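You operate a simulated robot arm through the tools that you are given. There is no shell and no other tool. Be economical: measure what you need, move in short steps, check, and stop when the job is done.

The job below is to be done with a simulated two-armed robot. You get a single attempt, and the scene is never put back.

## Task
Cover each lower lamp's sensor with the red cap; the lamp that stays dark goes to rework.
Fine: put the cap back on its post. Set down upright: red cap.

The check looks at the end state, three seconds after you hand in, the way a careful person would. Anything else that was tipped, shoved, dropped, spilled or broken makes it a failure. Lids that push on must go on centred and level and be pressed home; caps that screw on are set level and turned clockwise until they are tight.

## Robot
Two 7-joint arms with two-finger parallel grippers on one trunk, on a base that drives. Base frame: it is fixed to the floor where the robot stands at the start and does not move with it; the origin is under the middle of the robot, x ahead of it, y to its left, z up. Readings come in m, rad, newtons and seconds.
The left shoulder is at the start at [0.05, 0.161, 1.198], the right one opposite. With the tool pointing down near the work surface each hand reaches from about 0.1 to 0.56 m from the robot's upright axis, wherever it stands, measured 20 degrees to its own side. Places, roughly: control box [0.7, -0.3, 0.6]; lamp [0.75, -1.25, 1]; main switch of the rack [0.5, -0.4, 0.9]. Payload 3.43 kg a hand.
The TCP of each hand is the grasp point between the finger pads, 0.03 m short of the fingertips. In the tool frame z runs along the fingers and y along their closing line. Largest opening 0.094 m; finger width 0.028, thickness 0.01; the body of the gripper, 0.05 by 0.096 m, starts 0.055 m behind the TCP.
Orientation is that of the tool frame in the base frame, as [roll, pitch, yaw] about the fixed x, y, z axes, in that order (R = Rz(yaw) Ry(pitch) Rx(roll)). With the fingers straight down and closing along the base's y, the tool's x points along the base's -x, its y along +y and its z along -z.

## Interface
- The arms move only by the tool apply_moves. It takes "left_moves", "right_moves" or both (then of equal length, played together; a hand with none holds still); each is a list of rows, each a list of 6 numbers: the shift along the base's x, y, z in units of 400 mm (1.0 is 400 mm), then the turn, a rotation vector about the base's x, y, z in units of 60 degrees (1.0 is 60 degrees). In form: [[tx, ty, tz, wx, wy, wz], ...]. A call has 1 to 8 rows; each row is the pose to reach, as a shift and turn from the pose commanded when the call began. "left_hand" and "right_hand" are, for a hand that has rows, the gripper command, from -1 (fully open) to 1 (shut), values between in proportion, set as the call begins (left out, the last holds). A call with a number of a shift or a turn outside -1 to 1 is refused whole. Rows are played at 5 a second. More than 0.05 m and 0.15 rad between two rows, or a gripper value outside its range, and nothing of the call is played. Where a pose cannot be reached the arm comes as near as it can. A force on the tool above 40 N (or 10 N above the force at the start of the call, whichever is more), or a blocked arm, ends the call early, and 0.2 s more pass. Each finger travels about 0.045 m/s and halts on what it meets, pressing with about 30 N; the grip force reading is that of the motor and also rises with nothing between the fingers. The clock runs only during rows and for 0.2 s after the last one: add rows that repeat a pose to give the fingers time. It gives the time, the measured TCP pose, the force on the tool (base axes), the opening and the grip force at its end, in the units of the frame above (readings bear some noise), with the torque about the TCP (base axes, N m) and any sound that the robot's microphone picked up.
- Cameras (640 x 400 px; columns grow to the right, rows downward): "scene" is now at [0.123, -0.0009, 1.3104]; the picture's right is [-0.01, -1.00, 0.00], its down [-0.68, 0.01, -0.74] and it looks along [0.74, -0.01, -0.68] (base axes); focal length 214 px, centre (320, 200). "left" rides on the left gripper at [0.076, -0.014, -0.103] in its tool frame; the picture's right is [0.18, 0.98, 0.00], its down [-0.75, 0.14, -0.64] and it looks along [-0.63, 0.12, 0.77] (tool axes); focal length 243 px, centre (320, 200). "right" rides on the right gripper at [0.076, 0.014, -0.102] in its tool frame; the picture's right is [-0.18, 0.98, 0.00], its down [-0.75, -0.14, -0.64] and it looks along [-0.63, -0.12, 0.77] (tool axes); focal length 243 px, centre (320, 200). There is no depth. A picture from a camera that has moved, and an enlarged one, comes with that camera's place and axes in the base frame and with its lens.
- snapshot(camera): a new picture of that camera. The clock stands still meanwhile.
- move_column(by): slides the trunk up (or, below 0, down) by that many m; the arms and the scene camera ride with it, the base frame stays. It gives what a move gives, with no picture.
- drive_base(legs): drives the robot by 1 to 6 legs, each [ahead, left, turn to the left] in m, m and rad, along the robot's own axes; the way and the turn of a leg run together, so that a leg with both is an arc; at most 1.5 m and 3.142 rad a leg. The arms and the cameras ride along, it lands a little off, and it stops where it bumps. It gives what a move gives.
- aim_head(pan, tilt): turns the head with the scene camera to pan (to the left, within 1.396 rad either way) and tilt (down, from -0.506 to 1.204), counted from straight ahead of the robot. It gives what a move gives.
- enlarge(camera, box): a new picture of the part [left, top, right, bottom] of that camera's present view, enlarged. The clock stands still meanwhile.
- hand_in(): hands the job in; it is judged then, once.

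Work in short steps. Places have to be worked out from the pictures, the camera data and where the tool is seen: move nearer, look again, correct. Check each grasp and each placing, and mend what went wrong. You have 120 turns and 108 pictures in all, those below and enlarged ones among them. Open the grippers and draw the arms clear of the work before you hand the job in, unless the task says otherwise; then end with one line.

The tools are called after "Emit:" as name(argument=value, ...) on one line, values as JSON. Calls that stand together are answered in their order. apply_moves: Moves the arms, as the interface text tells. Its arguments: {"type":"object","properties":{"left_moves":{"type":"array","items":{"type":"array","items":{"type":"number"}}},"left_hand":{"type":"number"},"right_moves":{"type":"array","items":{"type":"array","items":{"type":"number"}}},"right_hand":{"type":"number"}},"required":[]} The other tools are called the same way: move_column (by) slides the trunk up or down; drive_base (legs) drives the base; aim_head (pan, tilt) turns the head that bears the scene camera; snapshot (camera) takes a picture; enlarge (camera, box) takes an enlarged picture of a part of a camera's view; hand_in () hands the job in.

At the start:

```text
clock: 0.0
left_eef_pos: [0.3651, 0.4316, 1.1623]
left_orientation: [-3.141, 0.002, -3.141]
left_contact_force: [-0.7, -0.7, 0.6]
left_moment: [0.0, 0.0, 0.0]
left_finger_gap: 0.094
left_grip_force: 0.0
right_eef_pos: [0.4086, 0.0245, 1.1239]
right_orientation: [-3.141, 0.0, -3.141]
right_contact_force: [0.1, -0.4, -0.3]
right_moment: [0.02, 0.0, -0.06]
right_finger_gap: 0.0939
right_grip_force: 0.1
trunk travel left (down, up): [-0.225, 0.042]
robot x, y, heading: [-0.0015, -0.0023, 0.001]
head pan, tilt: [-0.009, 0.744]
```

scene: 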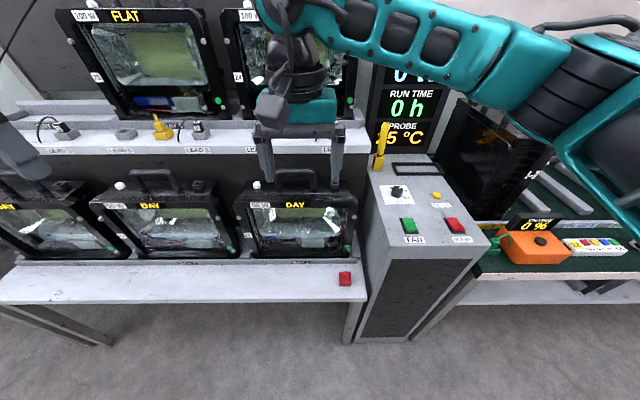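
right: 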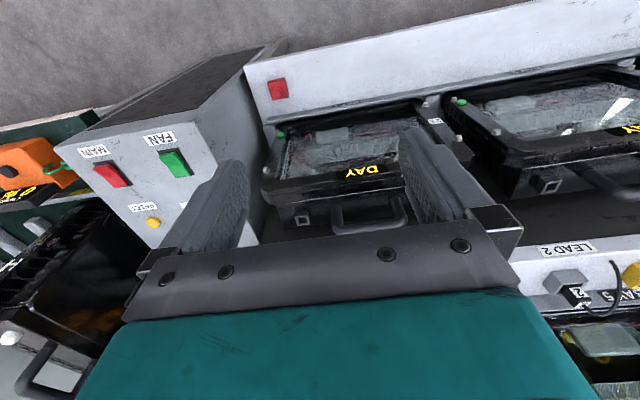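
left: 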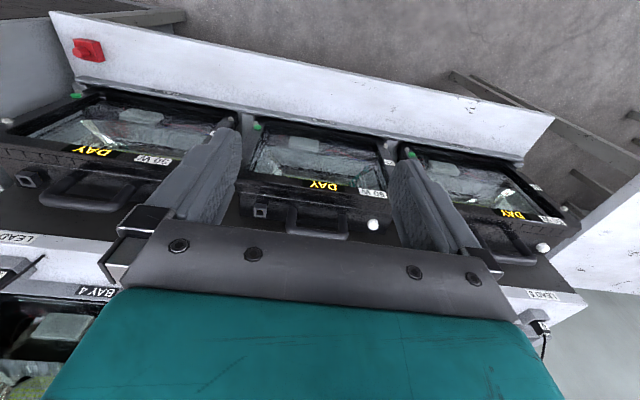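

The scene shows a rack with lower lamps reading "DAY" with white dome sensors, and a red cap at the shelf front. I enlarge the scene to read the details.

Emit:
enlarge(camera="scene", box=[0, 160, 260, 320])

Emit:
enlarge(camera="scene", box=[230, 160, 490, 320])

Emit:
enlarge(camera="scene", box=[0, 0, 260, 160])

Emit:
aim_head(pan=-1.0, tilt=0.5)

Emit:
snapshot(camera="scene")

Emit:
aim_head(pan=0.6, tilt=0.6)

Emit:
snapshot(camera="scene")

```text
2.46 times, centred on (130, 240) of scene
camera zoom: at [0.123, -0.0009, 1.3104], right [-0.01, -1.0, 0.0], down [-0.68, 0.01, -0.74], along [0.74, -0.01, -0.68], focal length 528 px, centre (788, 102)
```

zoom: 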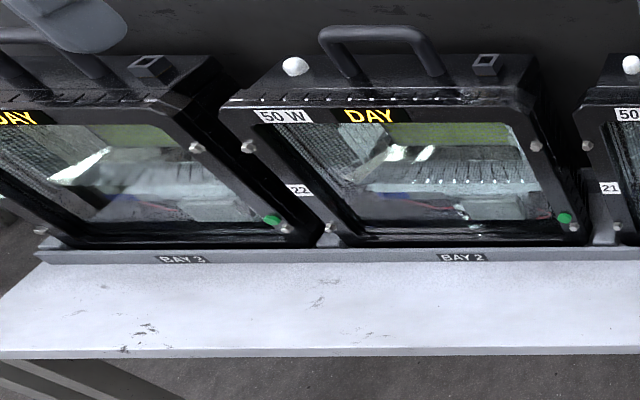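

```text
2.46 times, centred on (360, 240) of scene
camera zoom: at [0.123, -0.0009, 1.3104], right [-0.01, -1.0, 0.0], down [-0.68, 0.01, -0.74], along [0.74, -0.01, -0.68], focal length 528 px, centre (222, 102)
```

zoom: 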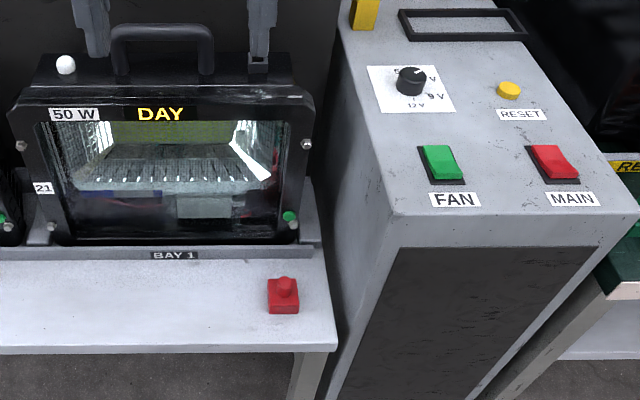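

```text
2.46 times, centred on (130, 80) of scene
camera zoom: at [0.123, -0.0009, 1.3104], right [-0.01, -1.0, 0.0], down [-0.68, 0.01, -0.74], along [0.74, -0.01, -0.68], focal length 528 px, centre (788, 495)
```

zoom: 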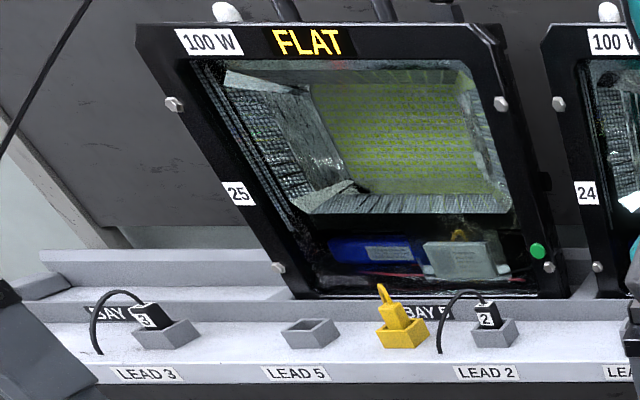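

```text
clock: 1.3
left_eef_pos: [0.3653, 0.4327, 1.1618]
left_orientation: [-3.141, 0.001, -3.141]
left_contact_force: [0.1, 0.2, -0.3]
left_moment: [0.01, 0.0, -0.01]
left_finger_gap: 0.0939
left_grip_force: 0.1
right_eef_pos: [0.4094, 0.0245, 1.1224]
right_orientation: [3.141, -0.001, 3.14]
right_contact_force: [-1.1, 0.6, 0.1]
right_moment: [-0.01, -0.01, 0.0]
right_finger_gap: 0.094
right_grip_force: 0.1
trunk travel left (down, up): [-0.225, 0.042]
robot x, y, heading: [-0.0021, 0.0008, -0.001]
head pan, tilt: [-1.0, 0.499]
```

```text
101 pictures are left
camera scene: at [0.089, -0.0767, 1.3318], right [-0.84, -0.54, 0.0], down [-0.26, 0.4, -0.88], along [0.47, -0.74, -0.48], focal length 214 px, centre (320, 200)
```

scene: 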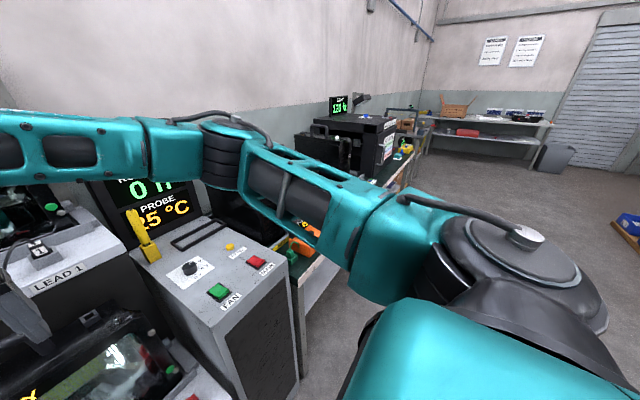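

```text
clock: 2.9
left_eef_pos: [0.3664, 0.4317, 1.1618]
left_orientation: [-3.141, 0.0, 3.141]
left_contact_force: [0.0, -1.6, 0.6]
left_moment: [0.01, 0.01, -0.02]
left_finger_gap: 0.0938
left_grip_force: 0.1
right_eef_pos: [0.4102, 0.0254, 1.1226]
right_orientation: [3.141, -0.001, -3.141]
right_contact_force: [0.0, -0.1, -0.7]
right_moment: [0.02, 0.01, -0.03]
right_finger_gap: 0.094
right_grip_force: 0.2
trunk travel left (down, up): [-0.225, 0.042]
robot x, y, heading: [0.0014, -0.0004, -0.004]
head pan, tilt: [0.6, 0.6]
```

```text
100 pictures are left
camera scene: at [0.1128, 0.0497, 1.3227], right [0.56, -0.83, 0.0], down [-0.47, -0.32, -0.83], along [0.68, 0.47, -0.56], focal length 214 px, centre (320, 200)
```

scene: 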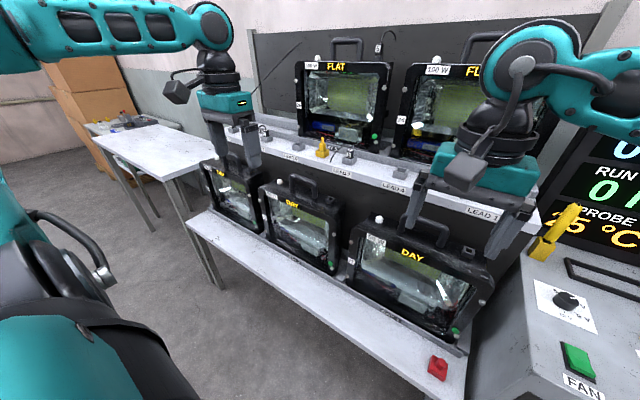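

Three lower lamps (21, 22, and a third), all "DAY". I need to find the rework spot: I look at the posters and the tables around.

Emit:
enlarge(camera="scene", box=[60, 90, 260, 215])

Emit:
aim_head(pan=-1.2, tilt=0.2)

Emit:
snapshot(camera="scene")

Emit:
enlarge(camera="scene", box=[300, 60, 560, 220])

Emit:
aim_head(pan=1.3, tilt=0.5)

Emit:
snapshot(camera="scene")

```text
3.20 times, centred on (160, 152) of scene
camera zoom: at [0.1128, 0.0497, 1.3227], right [0.56, -0.83, 0.0], down [-0.47, -0.32, -0.83], along [0.68, 0.47, -0.56], focal length 686 px, centre (832, 352)
```

zoom: 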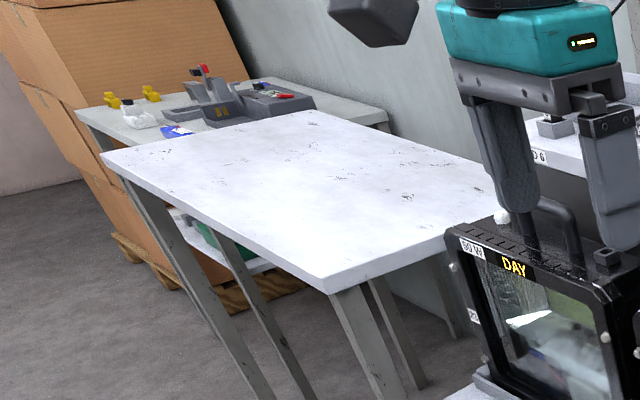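

```text
clock: 4.7
left_eef_pos: [0.3647, 0.4315, 1.1618]
left_orientation: [-3.142, 0.0, 3.141]
left_contact_force: [-0.3, 0.5, -0.1]
left_moment: [-0.02, 0.01, -0.01]
left_finger_gap: 0.0941
left_grip_force: 0.0
right_eef_pos: [0.4083, 0.0241, 1.1226]
right_orientation: [3.141, -0.001, -3.141]
right_contact_force: [-0.8, 0.3, 0.4]
right_moment: [0.01, 0.02, 0.01]
right_finger_gap: 0.0939
right_grip_force: 0.1
trunk travel left (down, up): [-0.225, 0.042]
robot x, y, heading: [-0.0038, -0.0016, 0.003]
head pan, tilt: [-1.201, 0.201]
```

```text
98 pictures are left
camera scene: at [0.0736, -0.0871, 1.3595], right [-0.93, -0.36, 0.0], down [-0.07, 0.19, -0.98], along [0.35, -0.91, -0.2], focal length 214 px, centre (320, 200)
```

scene: 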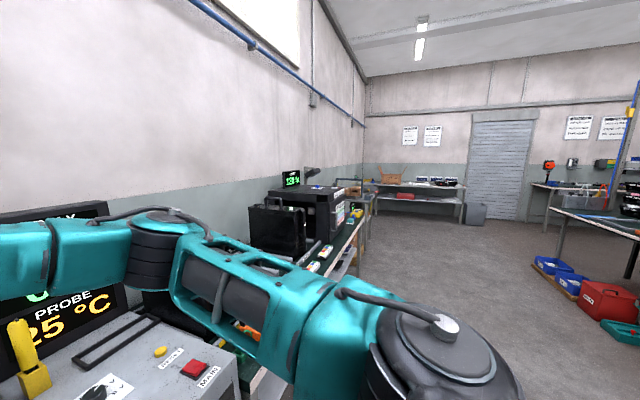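

```text
2.46 times, centred on (430, 140) of scene
camera zoom: at [0.0736, -0.0871, 1.3595], right [-0.93, -0.36, 0.0], down [-0.07, 0.19, -0.98], along [0.35, -0.91, -0.2], focal length 528 px, centre (49, 348)
```

zoom: 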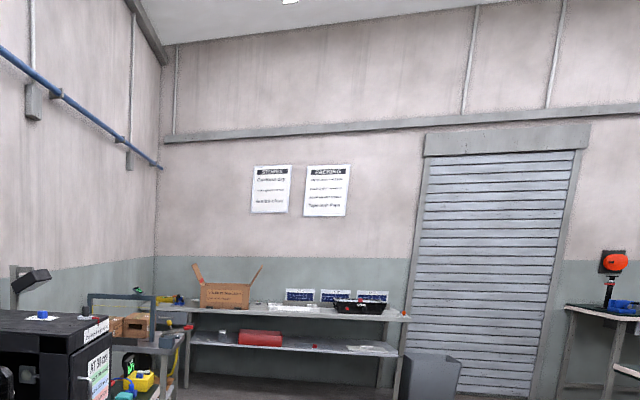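

```text
clock: 7.0
left_eef_pos: [0.3658, 0.4328, 1.1622]
left_orientation: [3.141, 0.0, -3.141]
left_contact_force: [0.0, 0.2, -0.7]
left_moment: [-0.02, -0.03, -0.01]
left_finger_gap: 0.094
left_grip_force: 0.0
right_eef_pos: [0.4092, 0.0263, 1.1233]
right_orientation: [-3.141, -0.001, -3.14]
right_contact_force: [-0.3, -0.4, 0.4]
right_moment: [-0.03, 0.01, 0.0]
right_finger_gap: 0.0939
right_grip_force: 0.1
trunk travel left (down, up): [-0.225, 0.042]
robot x, y, heading: [-0.0004, -0.0, -0.003]
head pan, tilt: [1.3, 0.499]
```

```text
96 pictures are left
camera scene: at [0.0642, 0.0875, 1.3318], right [0.96, -0.27, 0.0], down [-0.13, -0.46, -0.88], along [0.23, 0.85, -0.48], focal length 214 px, centre (320, 200)
```

scene: 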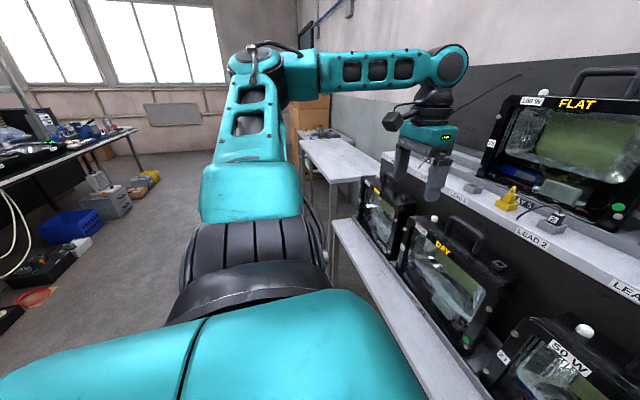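

Sensor heads come out near x 0.63, z 0.91, with lamps 0.4 m apart in y; the cap is at about (0.48,-0.09,0.61). I still need the rework place and the robot's footprint, so I look down and toward the right bench.

Emit:
aim_head(pan=0, tilt=1.2)

Emit:
snapshot(camera="scene")

Emit:
aim_head(pan=-0.75, tilt=0.9)

Emit:
snapshot(camera="scene")

```text
clock: 8.5
left_eef_pos: [0.3649, 0.4331, 1.1611]
left_orientation: [3.141, -0.001, -3.141]
left_contact_force: [0.5, -0.1, 0.7]
left_moment: [0.0, -0.03, -0.02]
left_finger_gap: 0.094
left_grip_force: 0.0
right_eef_pos: [0.4099, 0.0252, 1.1226]
right_orientation: [3.14, 0.001, 3.141]
right_contact_force: [0.0, 0.1, -0.7]
right_moment: [-0.01, 0.04, -0.01]
right_finger_gap: 0.094
right_grip_force: 0.1
trunk travel left (down, up): [-0.225, 0.042]
robot x, y, heading: [0.0005, -0.0016, 0.003]
head pan, tilt: [0.0, 1.201]
```

```text
95 pictures are left
camera scene: at [0.0957, -0.0001, 1.2781], right [0.0, -1.0, 0.0], down [-0.93, 0.0, -0.36], along [0.36, 0.0, -0.93], focal length 214 px, centre (320, 200)
```

scene: 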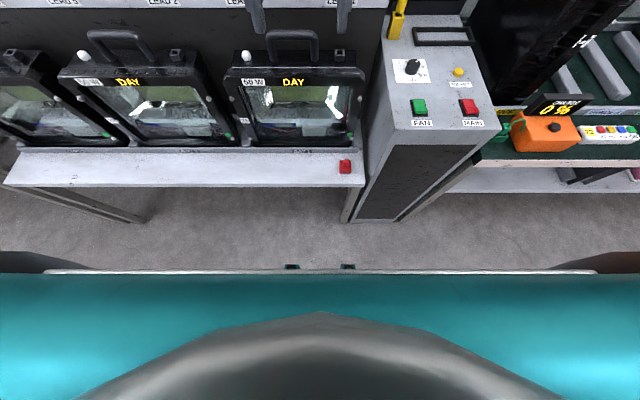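

```text
clock: 9.6
left_eef_pos: [0.365, 0.4315, 1.1617]
left_orientation: [3.141, 0.001, 3.141]
left_contact_force: [-0.6, -0.5, 0.3]
left_moment: [-0.02, -0.06, 0.01]
left_finger_gap: 0.094
left_grip_force: 0.1
right_eef_pos: [0.4086, 0.0242, 1.1222]
right_orientation: [-3.14, 0.0, -3.14]
right_contact_force: [-1.3, -0.8, -0.2]
right_moment: [-0.04, 0.02, -0.02]
right_finger_gap: 0.094
right_grip_force: 0.2
trunk travel left (down, up): [-0.225, 0.042]
robot x, y, heading: [0.0012, 0.0012, -0.001]
head pan, tilt: [-0.75, 0.901]
```

```text
94 pictures are left
camera scene: at [0.0951, -0.0516, 1.2979], right [-0.68, -0.73, 0.0], down [-0.57, 0.53, -0.62], along [0.45, -0.42, -0.78], focal length 214 px, centre (320, 200)
```

scene: 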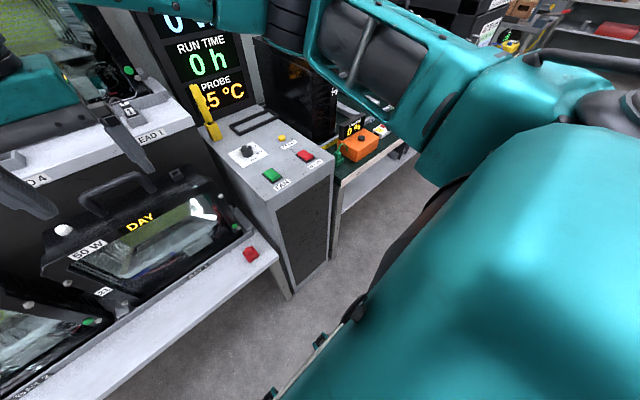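

Base front is around x 0.16 and the shelf edge at 0.41, so there is room to come closer. I drive 0.12 m ahead and look with the wrist cameras for better geometry.

Emit:
drive_base(legs=[[0.12, 0, 0]])

Emit:
aim_head(pan=0, tilt=0.9)

Emit:
snapshot(camera="scene")

Emit:
snapshot(camera="right")

Emit:
snapshot(camera="left")

```text
clock: 10.8
left_eef_pos: [0.4835, 0.4327, 1.1608]
left_orientation: [-3.141, -0.003, -3.139]
left_contact_force: [0.1, 0.1, -0.1]
left_moment: [-0.01, 0.01, 0.02]
left_finger_gap: 0.094
left_grip_force: 0.1
right_eef_pos: [0.5286, 0.0258, 1.122]
right_orientation: [-3.141, 0.0, -3.14]
right_contact_force: [0.3, -0.1, -0.9]
right_moment: [0.0, -0.02, -0.02]
right_finger_gap: 0.094
right_grip_force: 0.0
trunk travel left (down, up): [-0.225, 0.042]
robot x, y, heading: [0.1183, 0.0005, 0.001]
head pan, tilt: [-0.75, 0.901]
```

```text
clock: 11.9
left_eef_pos: [0.4838, 0.4331, 1.1617]
left_orientation: [-3.141, 0.0, -3.139]
left_contact_force: [0.2, 0.5, 0.4]
left_moment: [-0.01, 0.01, 0.0]
left_finger_gap: 0.094
left_grip_force: 0.0
right_eef_pos: [0.528, 0.0267, 1.1239]
right_orientation: [3.141, -0.001, -3.139]
right_contact_force: [-0.9, 0.5, 0.1]
right_moment: [0.0, 0.01, 0.0]
right_finger_gap: 0.0939
right_grip_force: 0.1
trunk travel left (down, up): [-0.225, 0.042]
robot x, y, heading: [0.1172, -0.0029, 0.0]
head pan, tilt: [0.0, 0.901]
```

```text
93 pictures are left
camera scene: at [0.2344, 0.0001, 1.2979], right [0.0, -1.0, 0.0], down [-0.78, 0.0, -0.62], along [0.62, 0.0, -0.78], focal length 214 px, centre (320, 200)
```

scene: 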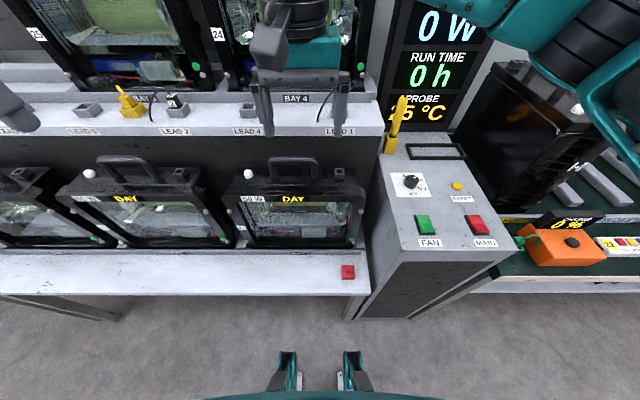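

```text
92 pictures are left
camera right: at [0.4521, 0.0397, 1.2267], right [0.18, 0.98, 0.0], down [0.75, -0.14, 0.64], along [0.63, -0.12, -0.77], focal length 243 px, centre (320, 200)
```

right: 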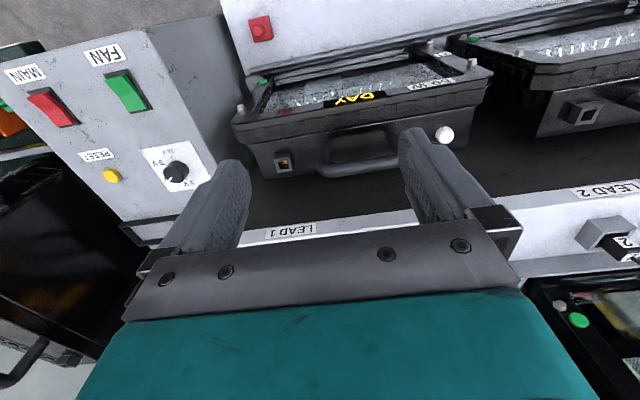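

```text
91 pictures are left
camera left: at [0.4062, 0.4191, 1.265], right [-0.19, 0.98, 0.0], down [0.75, 0.14, 0.64], along [0.63, 0.12, -0.77], focal length 243 px, centre (320, 200)
```

left: 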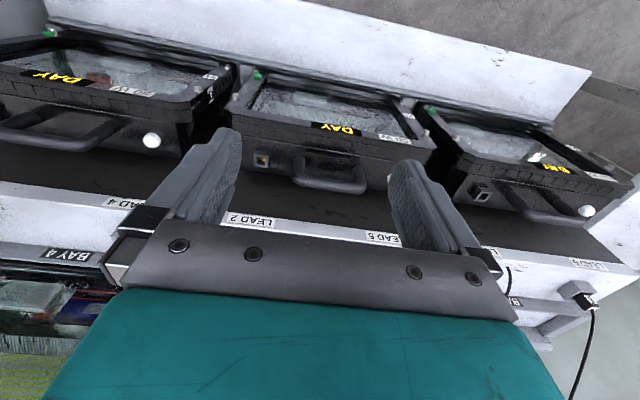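

Triangulated: sensor 21 at (0.634, 0.185, 0.898), upper shelf front at about x 0.68. I zoom in on the cap and the sensor.

Emit:
enlarge(camera="right", box=[220, 0, 320, 62])

Emit:
enlarge(camera="scene", box=[220, 150, 380, 290])

```text
6.40 times, centred on (270, 31) of right
camera zoom: at [0.4521, 0.0397, 1.2267], right [0.18, 0.98, 0.0], down [0.75, -0.14, 0.64], along [0.63, -0.12, -0.77], focal length 1553 px, centre (640, 1282)
```

zoom: 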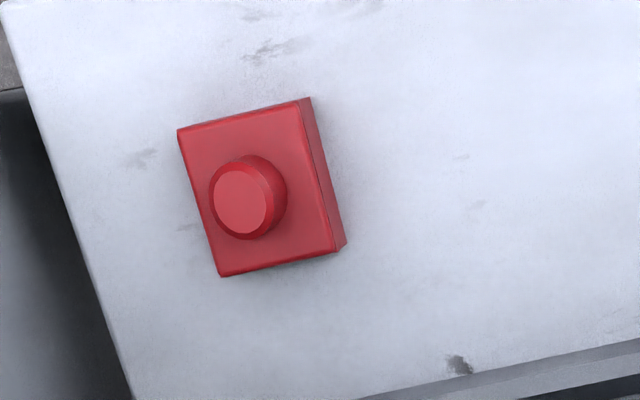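

```text
2.86 times, centred on (300, 220) of scene
camera zoom: at [0.2344, 0.0001, 1.2979], right [0.0, -1.0, 0.0], down [-0.78, 0.0, -0.62], along [0.62, 0.0, -0.78], focal length 613 px, centre (377, 143)
```

zoom: 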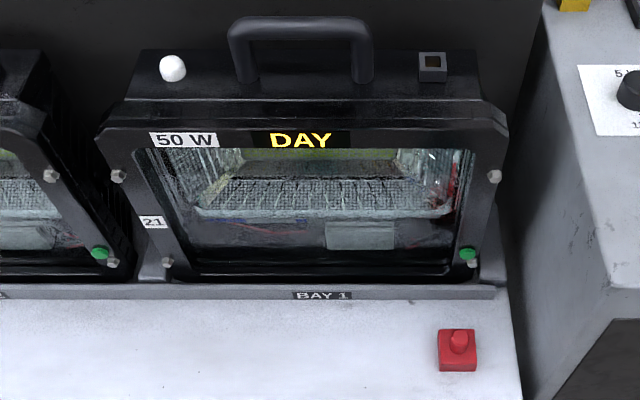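

The red piece is a ~41 mm square with a ~25 mm knob at (0.480,-0.090). I tilt the right hand 20° forward-down and move it back and above the cap for a close look.

Emit:
apply_moves(right_moves=[[-0.07, -0.07, -0.03, 0, -0.11, 0], [-0.14, -0.14, -0.08, 0, -0.22, 0], [-0.2, -0.22, -0.16, 0, -0.333, 0], [-0.24, -0.28, -0.26, 0, -0.333, 0], [-0.26, -0.29, -0.38, 0, -0.333, 0], [-0.26, -0.29, -0.5, 0, -0.333, 0], [-0.26, -0.29, -0.62, 0, -0.333, 0], [-0.26, -0.29, -0.74, 0, -0.333, 0]], right_hand=-0.2)

Emit:
snapshot(camera="right")

Emit:
snapshot(camera="scene")

```text
refused: row 3 steps farther than a row can; nothing moved
```

```text
88 pictures are left
camera right: at [0.4521, 0.0397, 1.2267], right [0.18, 0.98, 0.0], down [0.75, -0.14, 0.64], along [0.63, -0.12, -0.77], focal length 243 px, centre (320, 200)
```

right: 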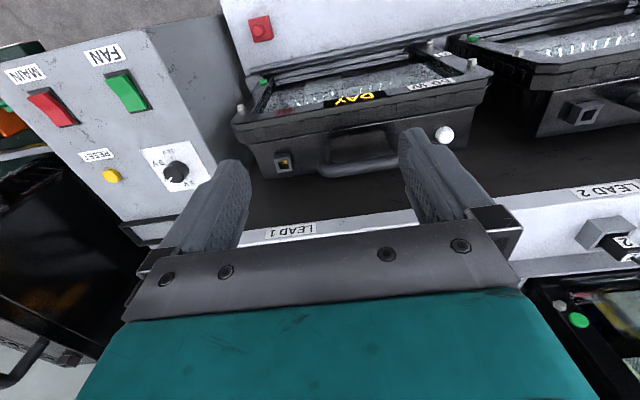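

```text
87 pictures are left
camera scene: at [0.2344, 0.0001, 1.2979], right [0.0, -1.0, 0.0], down [-0.78, 0.0, -0.62], along [0.62, 0.0, -0.78], focal length 214 px, centre (320, 200)
```

scene: 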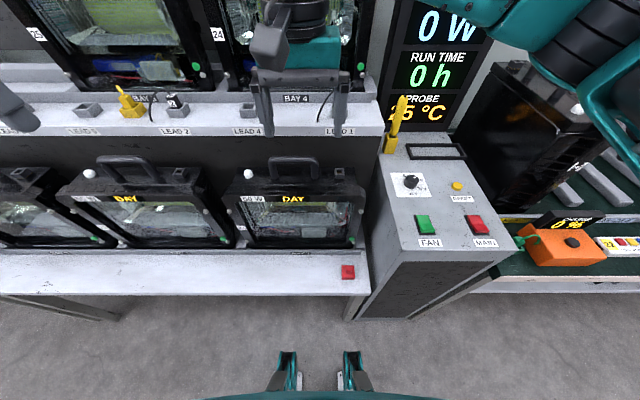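

One step was slightly too long; I resend it with smaller steps.

Emit:
apply_moves(right_moves=[[-0.06, -0.06, -0.03, 0, -0.11, 0], [-0.12, -0.12, -0.09, 0, -0.22, 0], [-0.18, -0.18, -0.16, 0, -0.333, 0], [-0.22, -0.24, -0.26, 0, -0.333, 0], [-0.25, -0.28, -0.36, 0, -0.333, 0], [-0.26, -0.29, -0.48, 0, -0.333, 0], [-0.26, -0.29, -0.6, 0, -0.333, 0], [-0.26, -0.29, -0.72, 0, -0.333, 0]], right_hand=-0.2)

Emit:
snapshot(camera="right")

```text
clock: 13.7
left_eef_pos: [0.4834, 0.4332, 1.1615]
left_orientation: [3.141, -0.001, -3.14]
left_contact_force: [0.2, -0.3, 0.1]
left_moment: [0.01, -0.01, 0.01]
left_finger_gap: 0.094
left_grip_force: 0.1
right_eef_pos: [0.4235, -0.0903, 0.8345]
right_orientation: [3.141, 0.348, -3.139]
right_contact_force: [-0.3, -0.1, -0.6]
right_moment: [0.01, 0.01, 0.0]
right_finger_gap: 0.0567
right_grip_force: 0.0
trunk travel left (down, up): [-0.225, 0.042]
robot x, y, heading: [0.1236, 0.0033, 0.003]
head pan, tilt: [0.0, 0.901]
```

```text
86 pictures are left
camera right: at [0.3177, -0.0756, 0.9049], right [0.17, 0.98, 0.06], down [0.49, -0.14, 0.86], along [0.86, -0.12, -0.5], focal length 243 px, centre (320, 200)
```

right: 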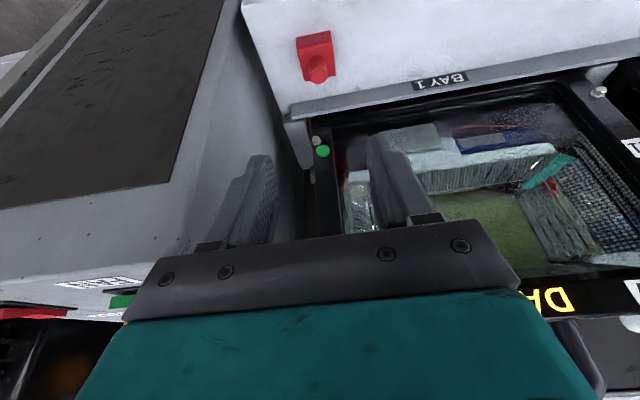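

The tilt has the right sense. I zoom in on the cap to see what piece is the cap.

Emit:
enlarge(camera="right", box=[275, 15, 355, 95])

```text
5.00 times, centred on (315, 55) of right
camera zoom: at [0.3177, -0.0756, 0.9049], right [0.17, 0.98, 0.06], down [0.49, -0.14, 0.86], along [0.86, -0.12, -0.5], focal length 1213 px, centre (345, 925)
```

zoom: 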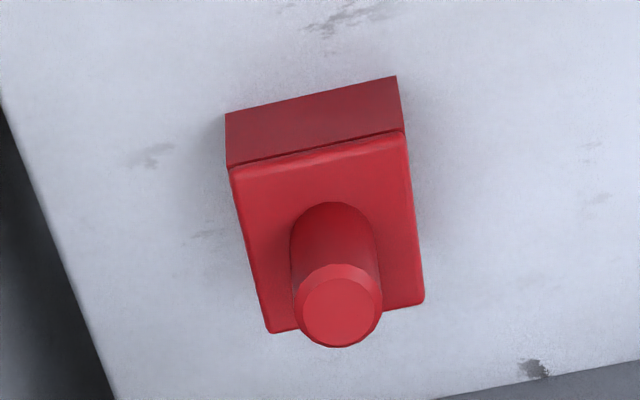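

The cap is a 40 mm square body with an ~18 mm knob, base z 0.60, shoulder ~0.623, knob top ~0.65. I descend along the tool axis so the knob lies between the fingertips, still open.

Emit:
apply_moves(right_moves=[[0.035, 0, -0.11, 0, -0.0, 0], [0.07, 0, -0.22, 0, 0, 0], [0.1, 0, -0.32, 0, 0, 0], [0.12, 0, -0.4, 0, 0, 0], [0.1275, 0, -0.43, 0, 0, 0], [0.1275, 0, -0.43, 0, 0, 0]])

Emit:
enlarge(camera="right", box=[200, 60, 440, 210])

Emit:
enlarge(camera="scene", box=[280, 200, 440, 300])

```text
clock: 15.1
left_eef_pos: [0.4827, 0.433, 1.1627]
left_orientation: [3.141, 0.0, -3.14]
left_contact_force: [-0.2, 0.6, 0.5]
left_moment: [-0.02, -0.05, 0.0]
left_finger_gap: 0.0938
left_grip_force: 0.0
right_eef_pos: [0.4754, -0.0912, 0.6607]
right_orientation: [3.141, 0.348, -3.141]
right_contact_force: [-0.5, -0.6, 0.1]
right_moment: [-0.01, 0.0, 0.01]
right_finger_gap: 0.0567
right_grip_force: 0.0
trunk travel left (down, up): [-0.225, 0.042]
robot x, y, heading: [0.12, -0.0037, 0.005]
head pan, tilt: [0.0, 0.901]
```

```text
2.67 times, centred on (320, 135) of right
camera zoom: at [0.3686, -0.0766, 0.7325], right [0.17, 0.98, 0.06], down [0.49, -0.14, 0.86], along [0.86, -0.12, -0.5], focal length 647 px, centre (320, 373)
```

zoom: 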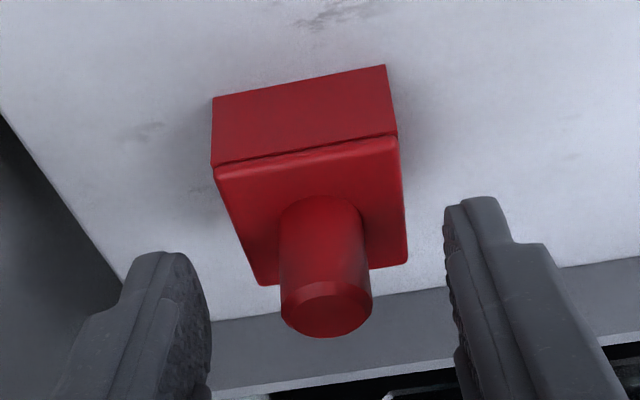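

```text
4.00 times, centred on (360, 250) of scene
camera zoom: at [0.2344, 0.0002, 1.2979], right [0.0, -1.0, 0.0], down [-0.78, 0.0, -0.62], along [0.62, 0.0, -0.78], focal length 858 px, centre (160, 0)
```

zoom: 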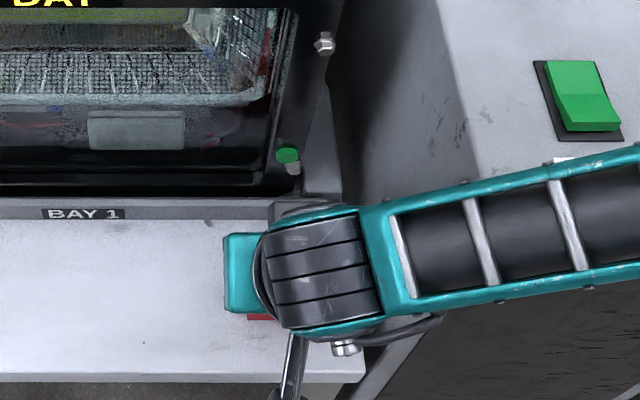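

The fingertips straddle the knob (axis about x 0.486). I close the gripper.

Emit:
apply_moves(right_moves=[[0, 0, 0, 0, 0, 0], [0, 0, 0, 0, 0, 0], [0, 0, 0, 0, 0, 0], [0, 0, 0, 0, 0, 0], [0, 0, 0, 0, 0, 0]], right_hand=1)

Emit:
apply_moves(right_moves=[[0, 0, 0.05, 0, 0, 0], [0, 0, 0.1, 0, 0, 0], [0, 0, 0.2, 0, 0, 0], [0, 0, 0.3, 0, 0, 0]])

Emit:
snapshot(camera="right")

```text
clock: 16.3
left_eef_pos: [0.4822, 0.4335, 1.1619]
left_orientation: [-3.141, -0.001, -3.138]
left_contact_force: [0.6, -0.1, -0.5]
left_moment: [-0.03, -0.01, 0.0]
left_finger_gap: 0.0941
left_grip_force: 0.0
right_eef_pos: [0.4758, -0.09, 0.6616]
right_orientation: [3.141, 0.35, -3.139]
right_contact_force: [1.0, 0.6, 0.6]
right_moment: [0.02, 0.04, 0.02]
right_finger_gap: 0.0184
right_grip_force: 30.0
trunk travel left (down, up): [-0.225, 0.042]
robot x, y, heading: [0.1212, 0.0003, 0.004]
head pan, tilt: [0.0, 0.901]
```

```text
clock: 17.3
left_eef_pos: [0.4831, 0.4334, 1.1633]
left_orientation: [3.14, 0.0, -3.14]
left_contact_force: [0.1, -0.2, -0.7]
left_moment: [-0.01, 0.01, 0.01]
left_finger_gap: 0.0941
left_grip_force: 0.0
right_eef_pos: [0.4765, -0.0907, 0.783]
right_orientation: [-3.139, 0.348, -3.138]
right_contact_force: [0.1, 0.2, -0.5]
right_moment: [-0.01, 0.01, 0.01]
right_finger_gap: 0.0179
right_grip_force: 29.8
trunk travel left (down, up): [-0.225, 0.042]
robot x, y, heading: [0.1167, -0.0058, 0.001]
head pan, tilt: [0.0, 0.901]
```

```text
82 pictures are left
camera right: at [0.3699, -0.0774, 0.8545], right [0.17, 0.98, 0.06], down [0.49, -0.14, 0.86], along [0.86, -0.12, -0.51], focal length 243 px, centre (320, 200)
```

right: 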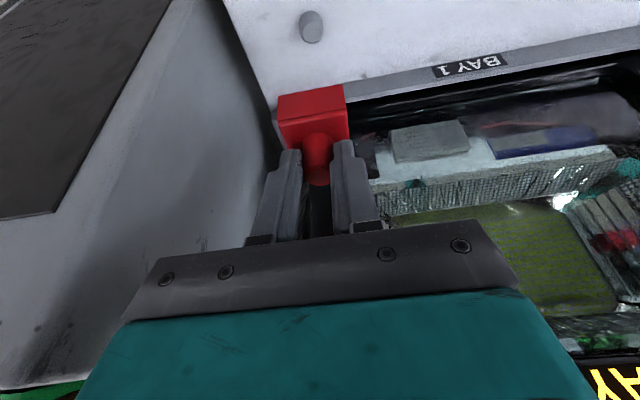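

The whole cap lifted off its grey post. I raise the hand above lamp height, then drive 0.3 m left so sensor 21 sits in front of the right arm.

Emit:
apply_moves(right_moves=[[0, 0, 0.11, 0, 0, 0], [-0.03, 0, 0.22, 0, 0, 0], [-0.06, 0, 0.33, 0, 0, 0], [-0.08, 0, 0.44, 0, 0, 0], [-0.08, 0, 0.53, 0, 0, 0]])

Emit:
drive_base(legs=[[0, 0.3, 0]])

Emit:
snapshot(camera="right")

Emit:
snapshot(camera="scene")

```text
clock: 18.5
left_eef_pos: [0.4825, 0.4331, 1.1624]
left_orientation: [3.141, -0.001, -3.141]
left_contact_force: [0.2, 0.0, -0.5]
left_moment: [0.01, 0.0, -0.02]
left_finger_gap: 0.0941
left_grip_force: 0.0
right_eef_pos: [0.4438, -0.09, 0.9946]
right_orientation: [-3.139, 0.347, -3.138]
right_contact_force: [-0.4, -0.7, 0.2]
right_moment: [0.03, 0.02, -0.02]
right_finger_gap: 0.018
right_grip_force: 29.9
trunk travel left (down, up): [-0.225, 0.042]
robot x, y, heading: [0.1199, -0.0, 0.005]
head pan, tilt: [0.0, 0.901]
```

```text
clock: 20.6
left_eef_pos: [0.4812, 0.748, 1.1627]
left_orientation: [3.141, 0.002, -3.137]
left_contact_force: [-0.5, -0.4, -0.3]
left_moment: [-0.03, -0.03, 0.01]
left_finger_gap: 0.094
left_grip_force: 0.1
right_eef_pos: [0.4429, 0.2249, 0.996]
right_orientation: [-3.139, 0.349, -3.135]
right_contact_force: [0.2, 1.8, -0.4]
right_moment: [-0.01, -0.01, -0.01]
right_finger_gap: 0.0184
right_grip_force: 30.5
trunk travel left (down, up): [-0.225, 0.042]
robot x, y, heading: [0.1167, 0.3117, 0.003]
head pan, tilt: [0.0, 0.901]
```

```text
81 pictures are left
camera right: at [0.337, 0.2374, 1.0666], right [0.17, 0.98, 0.06], down [0.49, -0.14, 0.86], along [0.86, -0.12, -0.5], focal length 243 px, centre (320, 200)
```

right: 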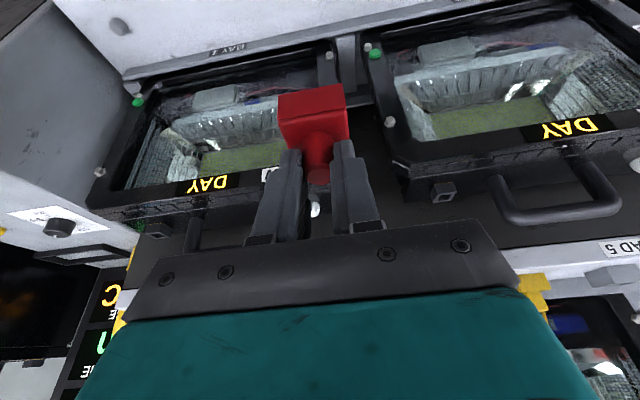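

```text
80 pictures are left
camera scene: at [0.2333, 0.3144, 1.2979], right [0.0, -1.0, 0.0], down [-0.78, 0.0, -0.62], along [0.62, 0.0, -0.78], focal length 214 px, centre (320, 200)
```

scene: 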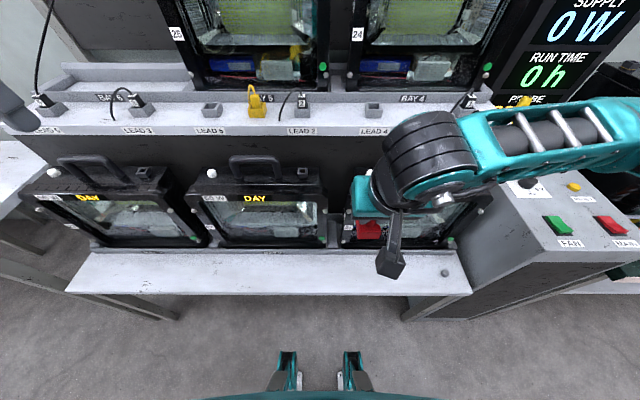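

I zoom to pin down sensors 22 and 23 in this view.

Emit:
enlarge(camera="scene", box=[20, 140, 340, 340])

Emit:
enlarge(camera="right", box=[240, 60, 400, 240])

```text
2.00 times, centred on (180, 240) of scene
camera zoom: at [0.2333, 0.3144, 1.2979], right [0.0, -1.0, 0.0], down [-0.78, 0.0, -0.62], along [0.62, 0.0, -0.78], focal length 429 px, centre (600, 120)
```

zoom: 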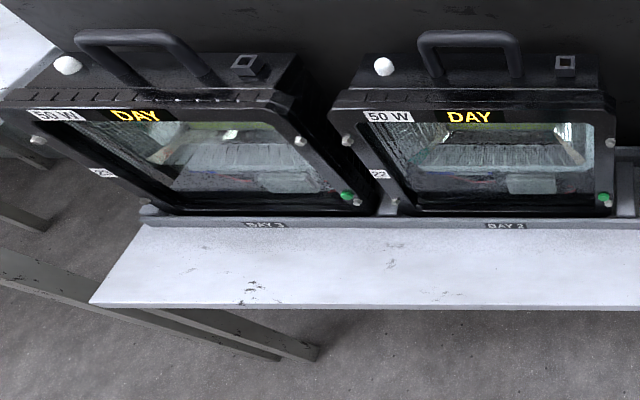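

```text
2.22 times, centred on (320, 150) of right
camera zoom: at [0.337, 0.2374, 1.0666], right [0.17, 0.98, 0.06], down [0.49, -0.14, 0.86], along [0.86, -0.12, -0.5], focal length 539 px, centre (320, 311)
```

zoom: 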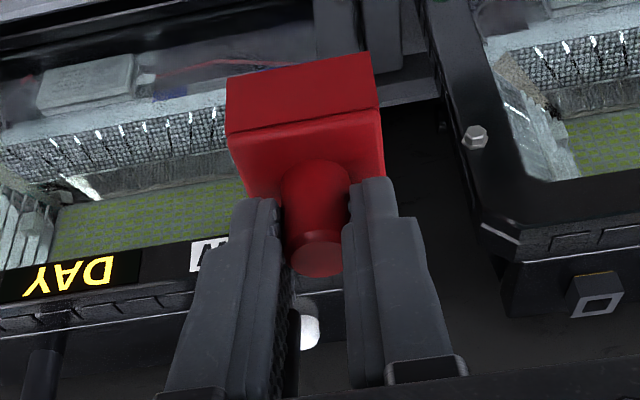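

Sensor 22 ≈ (0.642, 0.601), sensor 23 ≈ (0.646, 1.02), sensor 21 ≈ (0.639, 0.185). I move the cap to hover above sensor 21, bottom at about z 0.935.

Emit:
apply_moves(right_moves=[[0.1, -0.03, 0.0, 0, 0, 0], [0.2, -0.06, 0.0, 0, 0, 0], [0.3, -0.09, 0, 0, 0, 0], [0.4, -0.1, 0, 0, 0, 0], [0.463, -0.1, 0, 0, 0, 0], [0.463, -0.1, 0, 0, 0, 0]])

Emit:
snapshot(camera="right")

Emit:
enlarge(camera="scene", box=[290, 120, 490, 245])

Emit:
enlarge(camera="right", box=[240, 60, 400, 240])

```text
clock: 22.0
left_eef_pos: [0.4801, 0.7472, 1.163]
left_orientation: [3.141, 0.001, -3.137]
left_contact_force: [0.6, 0.2, 0.2]
left_moment: [0.01, 0.0, 0.01]
left_finger_gap: 0.0941
left_grip_force: 0.0
right_eef_pos: [0.6301, 0.1834, 0.9921]
right_orientation: [-3.141, 0.35, -3.136]
right_contact_force: [0.0, -0.3, -0.5]
right_moment: [0.02, -0.01, 0.02]
right_finger_gap: 0.0186
right_grip_force: 30.2
trunk travel left (down, up): [-0.225, 0.042]
robot x, y, heading: [0.1201, 0.3135, 0.0]
head pan, tilt: [0.0, 0.901]
```

```text
77 pictures are left
camera right: at [0.524, 0.1972, 1.0653], right [0.17, 0.98, 0.06], down [0.49, -0.14, 0.86], along [0.86, -0.11, -0.5], focal length 243 px, centre (320, 200)
```

right: 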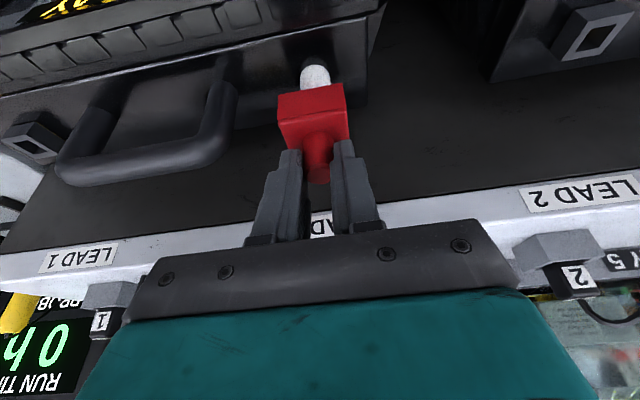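

```text
3.20 times, centred on (390, 182) of scene
camera zoom: at [0.2332, 0.3138, 1.2979], right [0.0, -1.0, 0.0], down [-0.78, 0.0, -0.62], along [0.62, 0.0, -0.78], focal length 686 px, centre (96, 256)
```

zoom: 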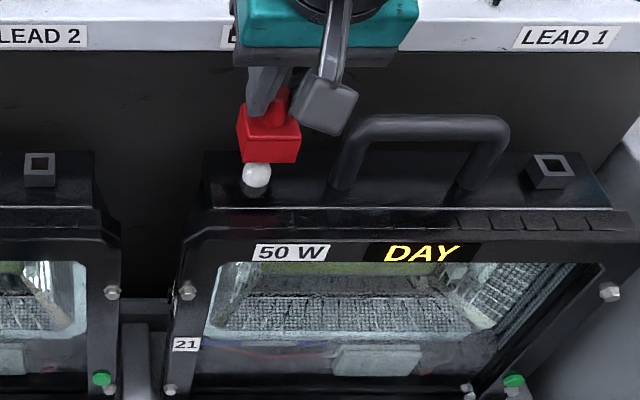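

```text
2.22 times, centred on (320, 150) of right
camera zoom: at [0.524, 0.1972, 1.0653], right [0.17, 0.98, 0.06], down [0.49, -0.14, 0.86], along [0.86, -0.11, -0.5], focal length 539 px, centre (320, 311)
```

zoom: 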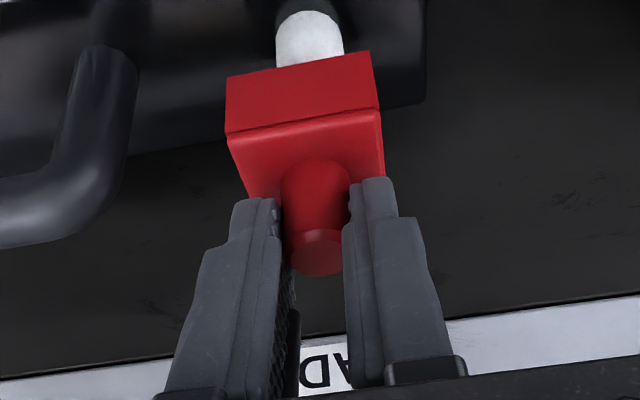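

The sensor is about 5 mm nearer to me and 3 mm further left than the cap centre. I correct and lower 20 mm.

Emit:
apply_moves(right_moves=[[-0.0125, 0.0075, 0, 0, 0, 0], [-0.0125, 0.0075, -0.025, 0, 0, 0], [-0.0125, 0.0075, -0.05, 0, 0, 0], [-0.0125, 0.0075, -0.05, 0, 0, 0]])

Emit:
enlarge(camera="right", box=[240, 60, 400, 240])

Emit:
enlarge(camera="scene", box=[290, 140, 450, 240])

```text
clock: 23.0
left_eef_pos: [0.4806, 0.7473, 1.1625]
left_orientation: [3.141, -0.001, -3.136]
left_contact_force: [-0.4, -0.4, -0.1]
left_moment: [0.03, -0.03, 0.03]
left_finger_gap: 0.094
left_grip_force: 0.0
right_eef_pos: [0.6236, 0.1852, 0.9744]
right_orientation: [-3.14, 0.35, -3.138]
right_contact_force: [-0.4, -0.1, -0.7]
right_moment: [-0.02, -0.01, -0.01]
right_finger_gap: 0.0182
right_grip_force: 30.0
trunk travel left (down, up): [-0.225, 0.042]
robot x, y, heading: [0.1159, 0.3114, 0.006]
head pan, tilt: [0.0, 0.901]
```

```text
2.22 times, centred on (320, 150) of right
camera zoom: at [0.5174, 0.1997, 1.0454], right [0.17, 0.98, 0.06], down [0.49, -0.14, 0.86], along [0.86, -0.11, -0.5], focal length 539 px, centre (320, 311)
```

zoom: 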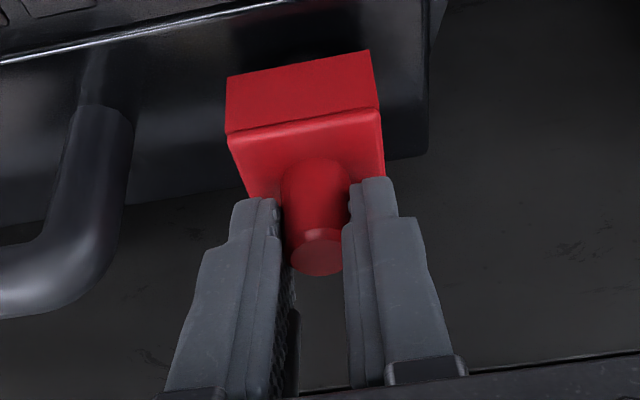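

```text
4.00 times, centred on (370, 190) of scene
camera zoom: at [0.2333, 0.3139, 1.2979], right [0.0, -1.0, 0.0], down [-0.78, 0.0, -0.62], along [0.62, 0.0, -0.78], focal length 858 px, centre (120, 240)
```

zoom: 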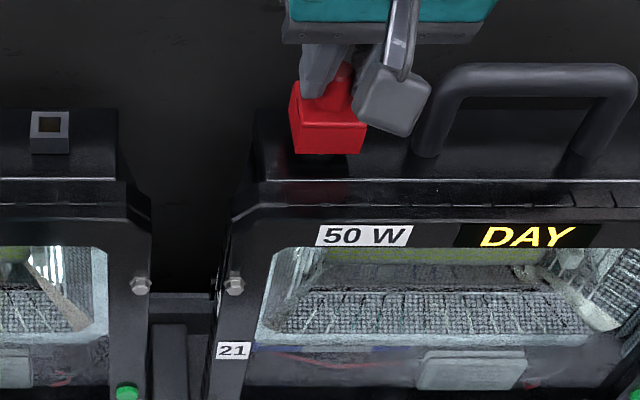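

No contact yet and the lamp still says DAY. I lower another 12 mm in 3 mm rows, watching the force.

Emit:
apply_moves(right_moves=[[0, 0, -0.0075, 0, 0, 0], [0, 0, -0.015, 0, 0, 0], [0, 0, -0.0225, 0, 0, 0], [0, 0, -0.03, 0, 0, 0], [0, 0, -0.03, 0, 0, 0]])

Emit:
snapshot(camera="scene")

Emit:
enlarge(camera="scene", box=[290, 140, 450, 240])

```text
clock: 24.2
left_eef_pos: [0.4807, 0.7476, 1.1627]
left_orientation: [3.141, 0.0, -3.138]
left_contact_force: [0.3, -0.5, 0.5]
left_moment: [0.0, -0.01, -0.04]
left_finger_gap: 0.094
left_grip_force: 0.0
right_eef_pos: [0.6249, 0.1867, 0.9635]
right_orientation: [-3.141, 0.348, -3.136]
right_contact_force: [-0.5, -0.6, 1.4]
right_moment: [0.05, 0.0, 0.03]
right_finger_gap: 0.0183
right_grip_force: 30.1
trunk travel left (down, up): [-0.225, 0.042]
robot x, y, heading: [0.1172, 0.3106, 0.005]
head pan, tilt: [0.0, 0.901]
```

```text
72 pictures are left
camera scene: at [0.2331, 0.3139, 1.298], right [0.0, -1.0, 0.0], down [-0.78, 0.0, -0.62], along [0.62, 0.0, -0.78], focal length 214 px, centre (320, 200)
```

scene: 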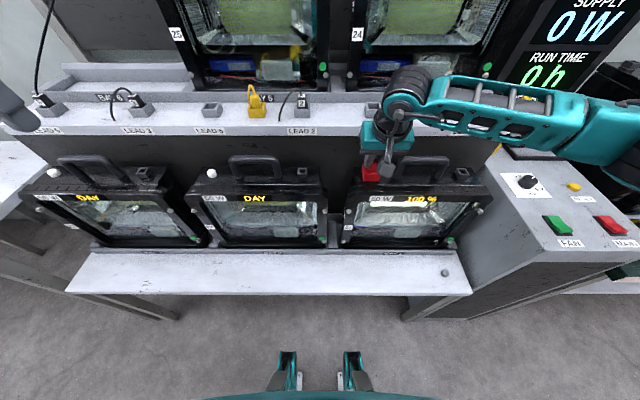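

```text
4.00 times, centred on (370, 190) of scene
camera zoom: at [0.2331, 0.3139, 1.298], right [0.0, -1.0, 0.0], down [-0.78, 0.0, -0.62], along [0.62, 0.0, -0.78], focal length 858 px, centre (120, 240)
```

zoom: 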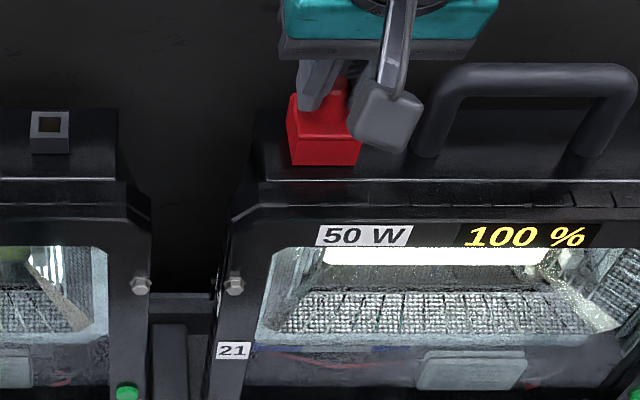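

Lamp 21 lit up ("100 %"), so it's good. I lift off, pull back, and drive 0.415 m left for lamp 22.

Emit:
apply_moves(right_moves=[[0, 0, 0.06, 0, 0, 0], [0, 0, 0.12, 0, 0, 0], [-0.1, 0, 0.15, 0, 0, 0], [-0.2, 0, 0.15, 0, 0, 0], [-0.3, 0, 0.15, 0, 0, 0], [-0.4, 0, 0.15, 0, 0, 0]])

Emit:
drive_base(legs=[[0, 0.41, 0]])

Emit:
enlarge(camera="scene", box=[220, 120, 470, 276])

Emit:
snapshot(camera="right")

```text
clock: 25.6
left_eef_pos: [0.4805, 0.7472, 1.1623]
left_orientation: [3.14, 0.0, -3.136]
left_contact_force: [0.5, -0.5, -0.4]
left_moment: [0.02, 0.01, -0.02]
left_finger_gap: 0.094
left_grip_force: 0.0
right_eef_pos: [0.4642, 0.1883, 1.0222]
right_orientation: [-3.14, 0.349, -3.138]
right_contact_force: [-0.6, 0.2, -1.4]
right_moment: [-0.04, 0.04, 0.02]
right_finger_gap: 0.0184
right_grip_force: 29.9
trunk travel left (down, up): [-0.225, 0.042]
robot x, y, heading: [0.1202, 0.3138, 0.004]
head pan, tilt: [0.0, 0.901]
```

```text
clock: 28.1
left_eef_pos: [0.4887, 1.1471, 1.1616]
left_orientation: [-3.141, -0.002, 3.133]
left_contact_force: [0.0, 0.3, -0.3]
left_moment: [-0.03, 0.0, -0.02]
left_finger_gap: 0.0938
left_grip_force: 0.0
right_eef_pos: [0.4636, 0.5871, 1.0218]
right_orientation: [-3.14, 0.349, 3.13]
right_contact_force: [0.0, -0.1, -0.3]
right_moment: [0.0, 0.0, -0.02]
right_finger_gap: 0.0182
right_grip_force: 30.6
trunk travel left (down, up): [-0.225, 0.042]
robot x, y, heading: [0.1155, 0.7156, -0.012]
head pan, tilt: [0.0, 0.901]
```

```text
2.56 times, centred on (345, 198) of scene
camera zoom: at [0.2345, 0.7168, 1.2979], right [-0.01, -1.0, 0.0], down [-0.78, 0.01, -0.62], along [0.62, -0.01, -0.78], focal length 549 px, centre (256, 205)
```

zoom: 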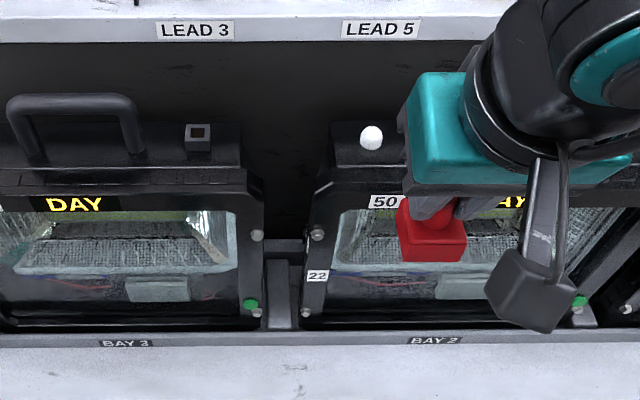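

```text
69 pictures are left
camera right: at [0.3575, 0.6022, 1.0941], right [0.18, 0.98, 0.06], down [0.49, -0.15, 0.86], along [0.85, -0.13, -0.5], focal length 243 px, centre (320, 200)
```

right: 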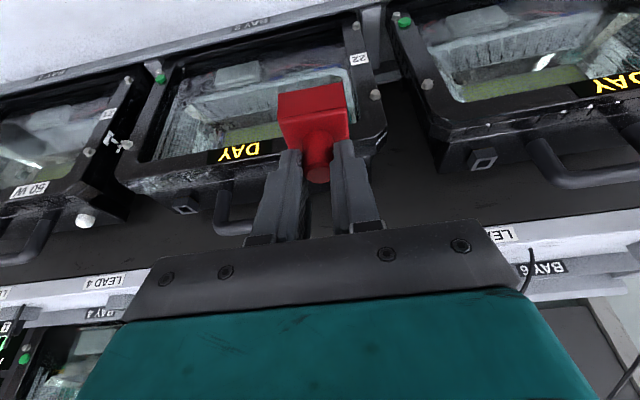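

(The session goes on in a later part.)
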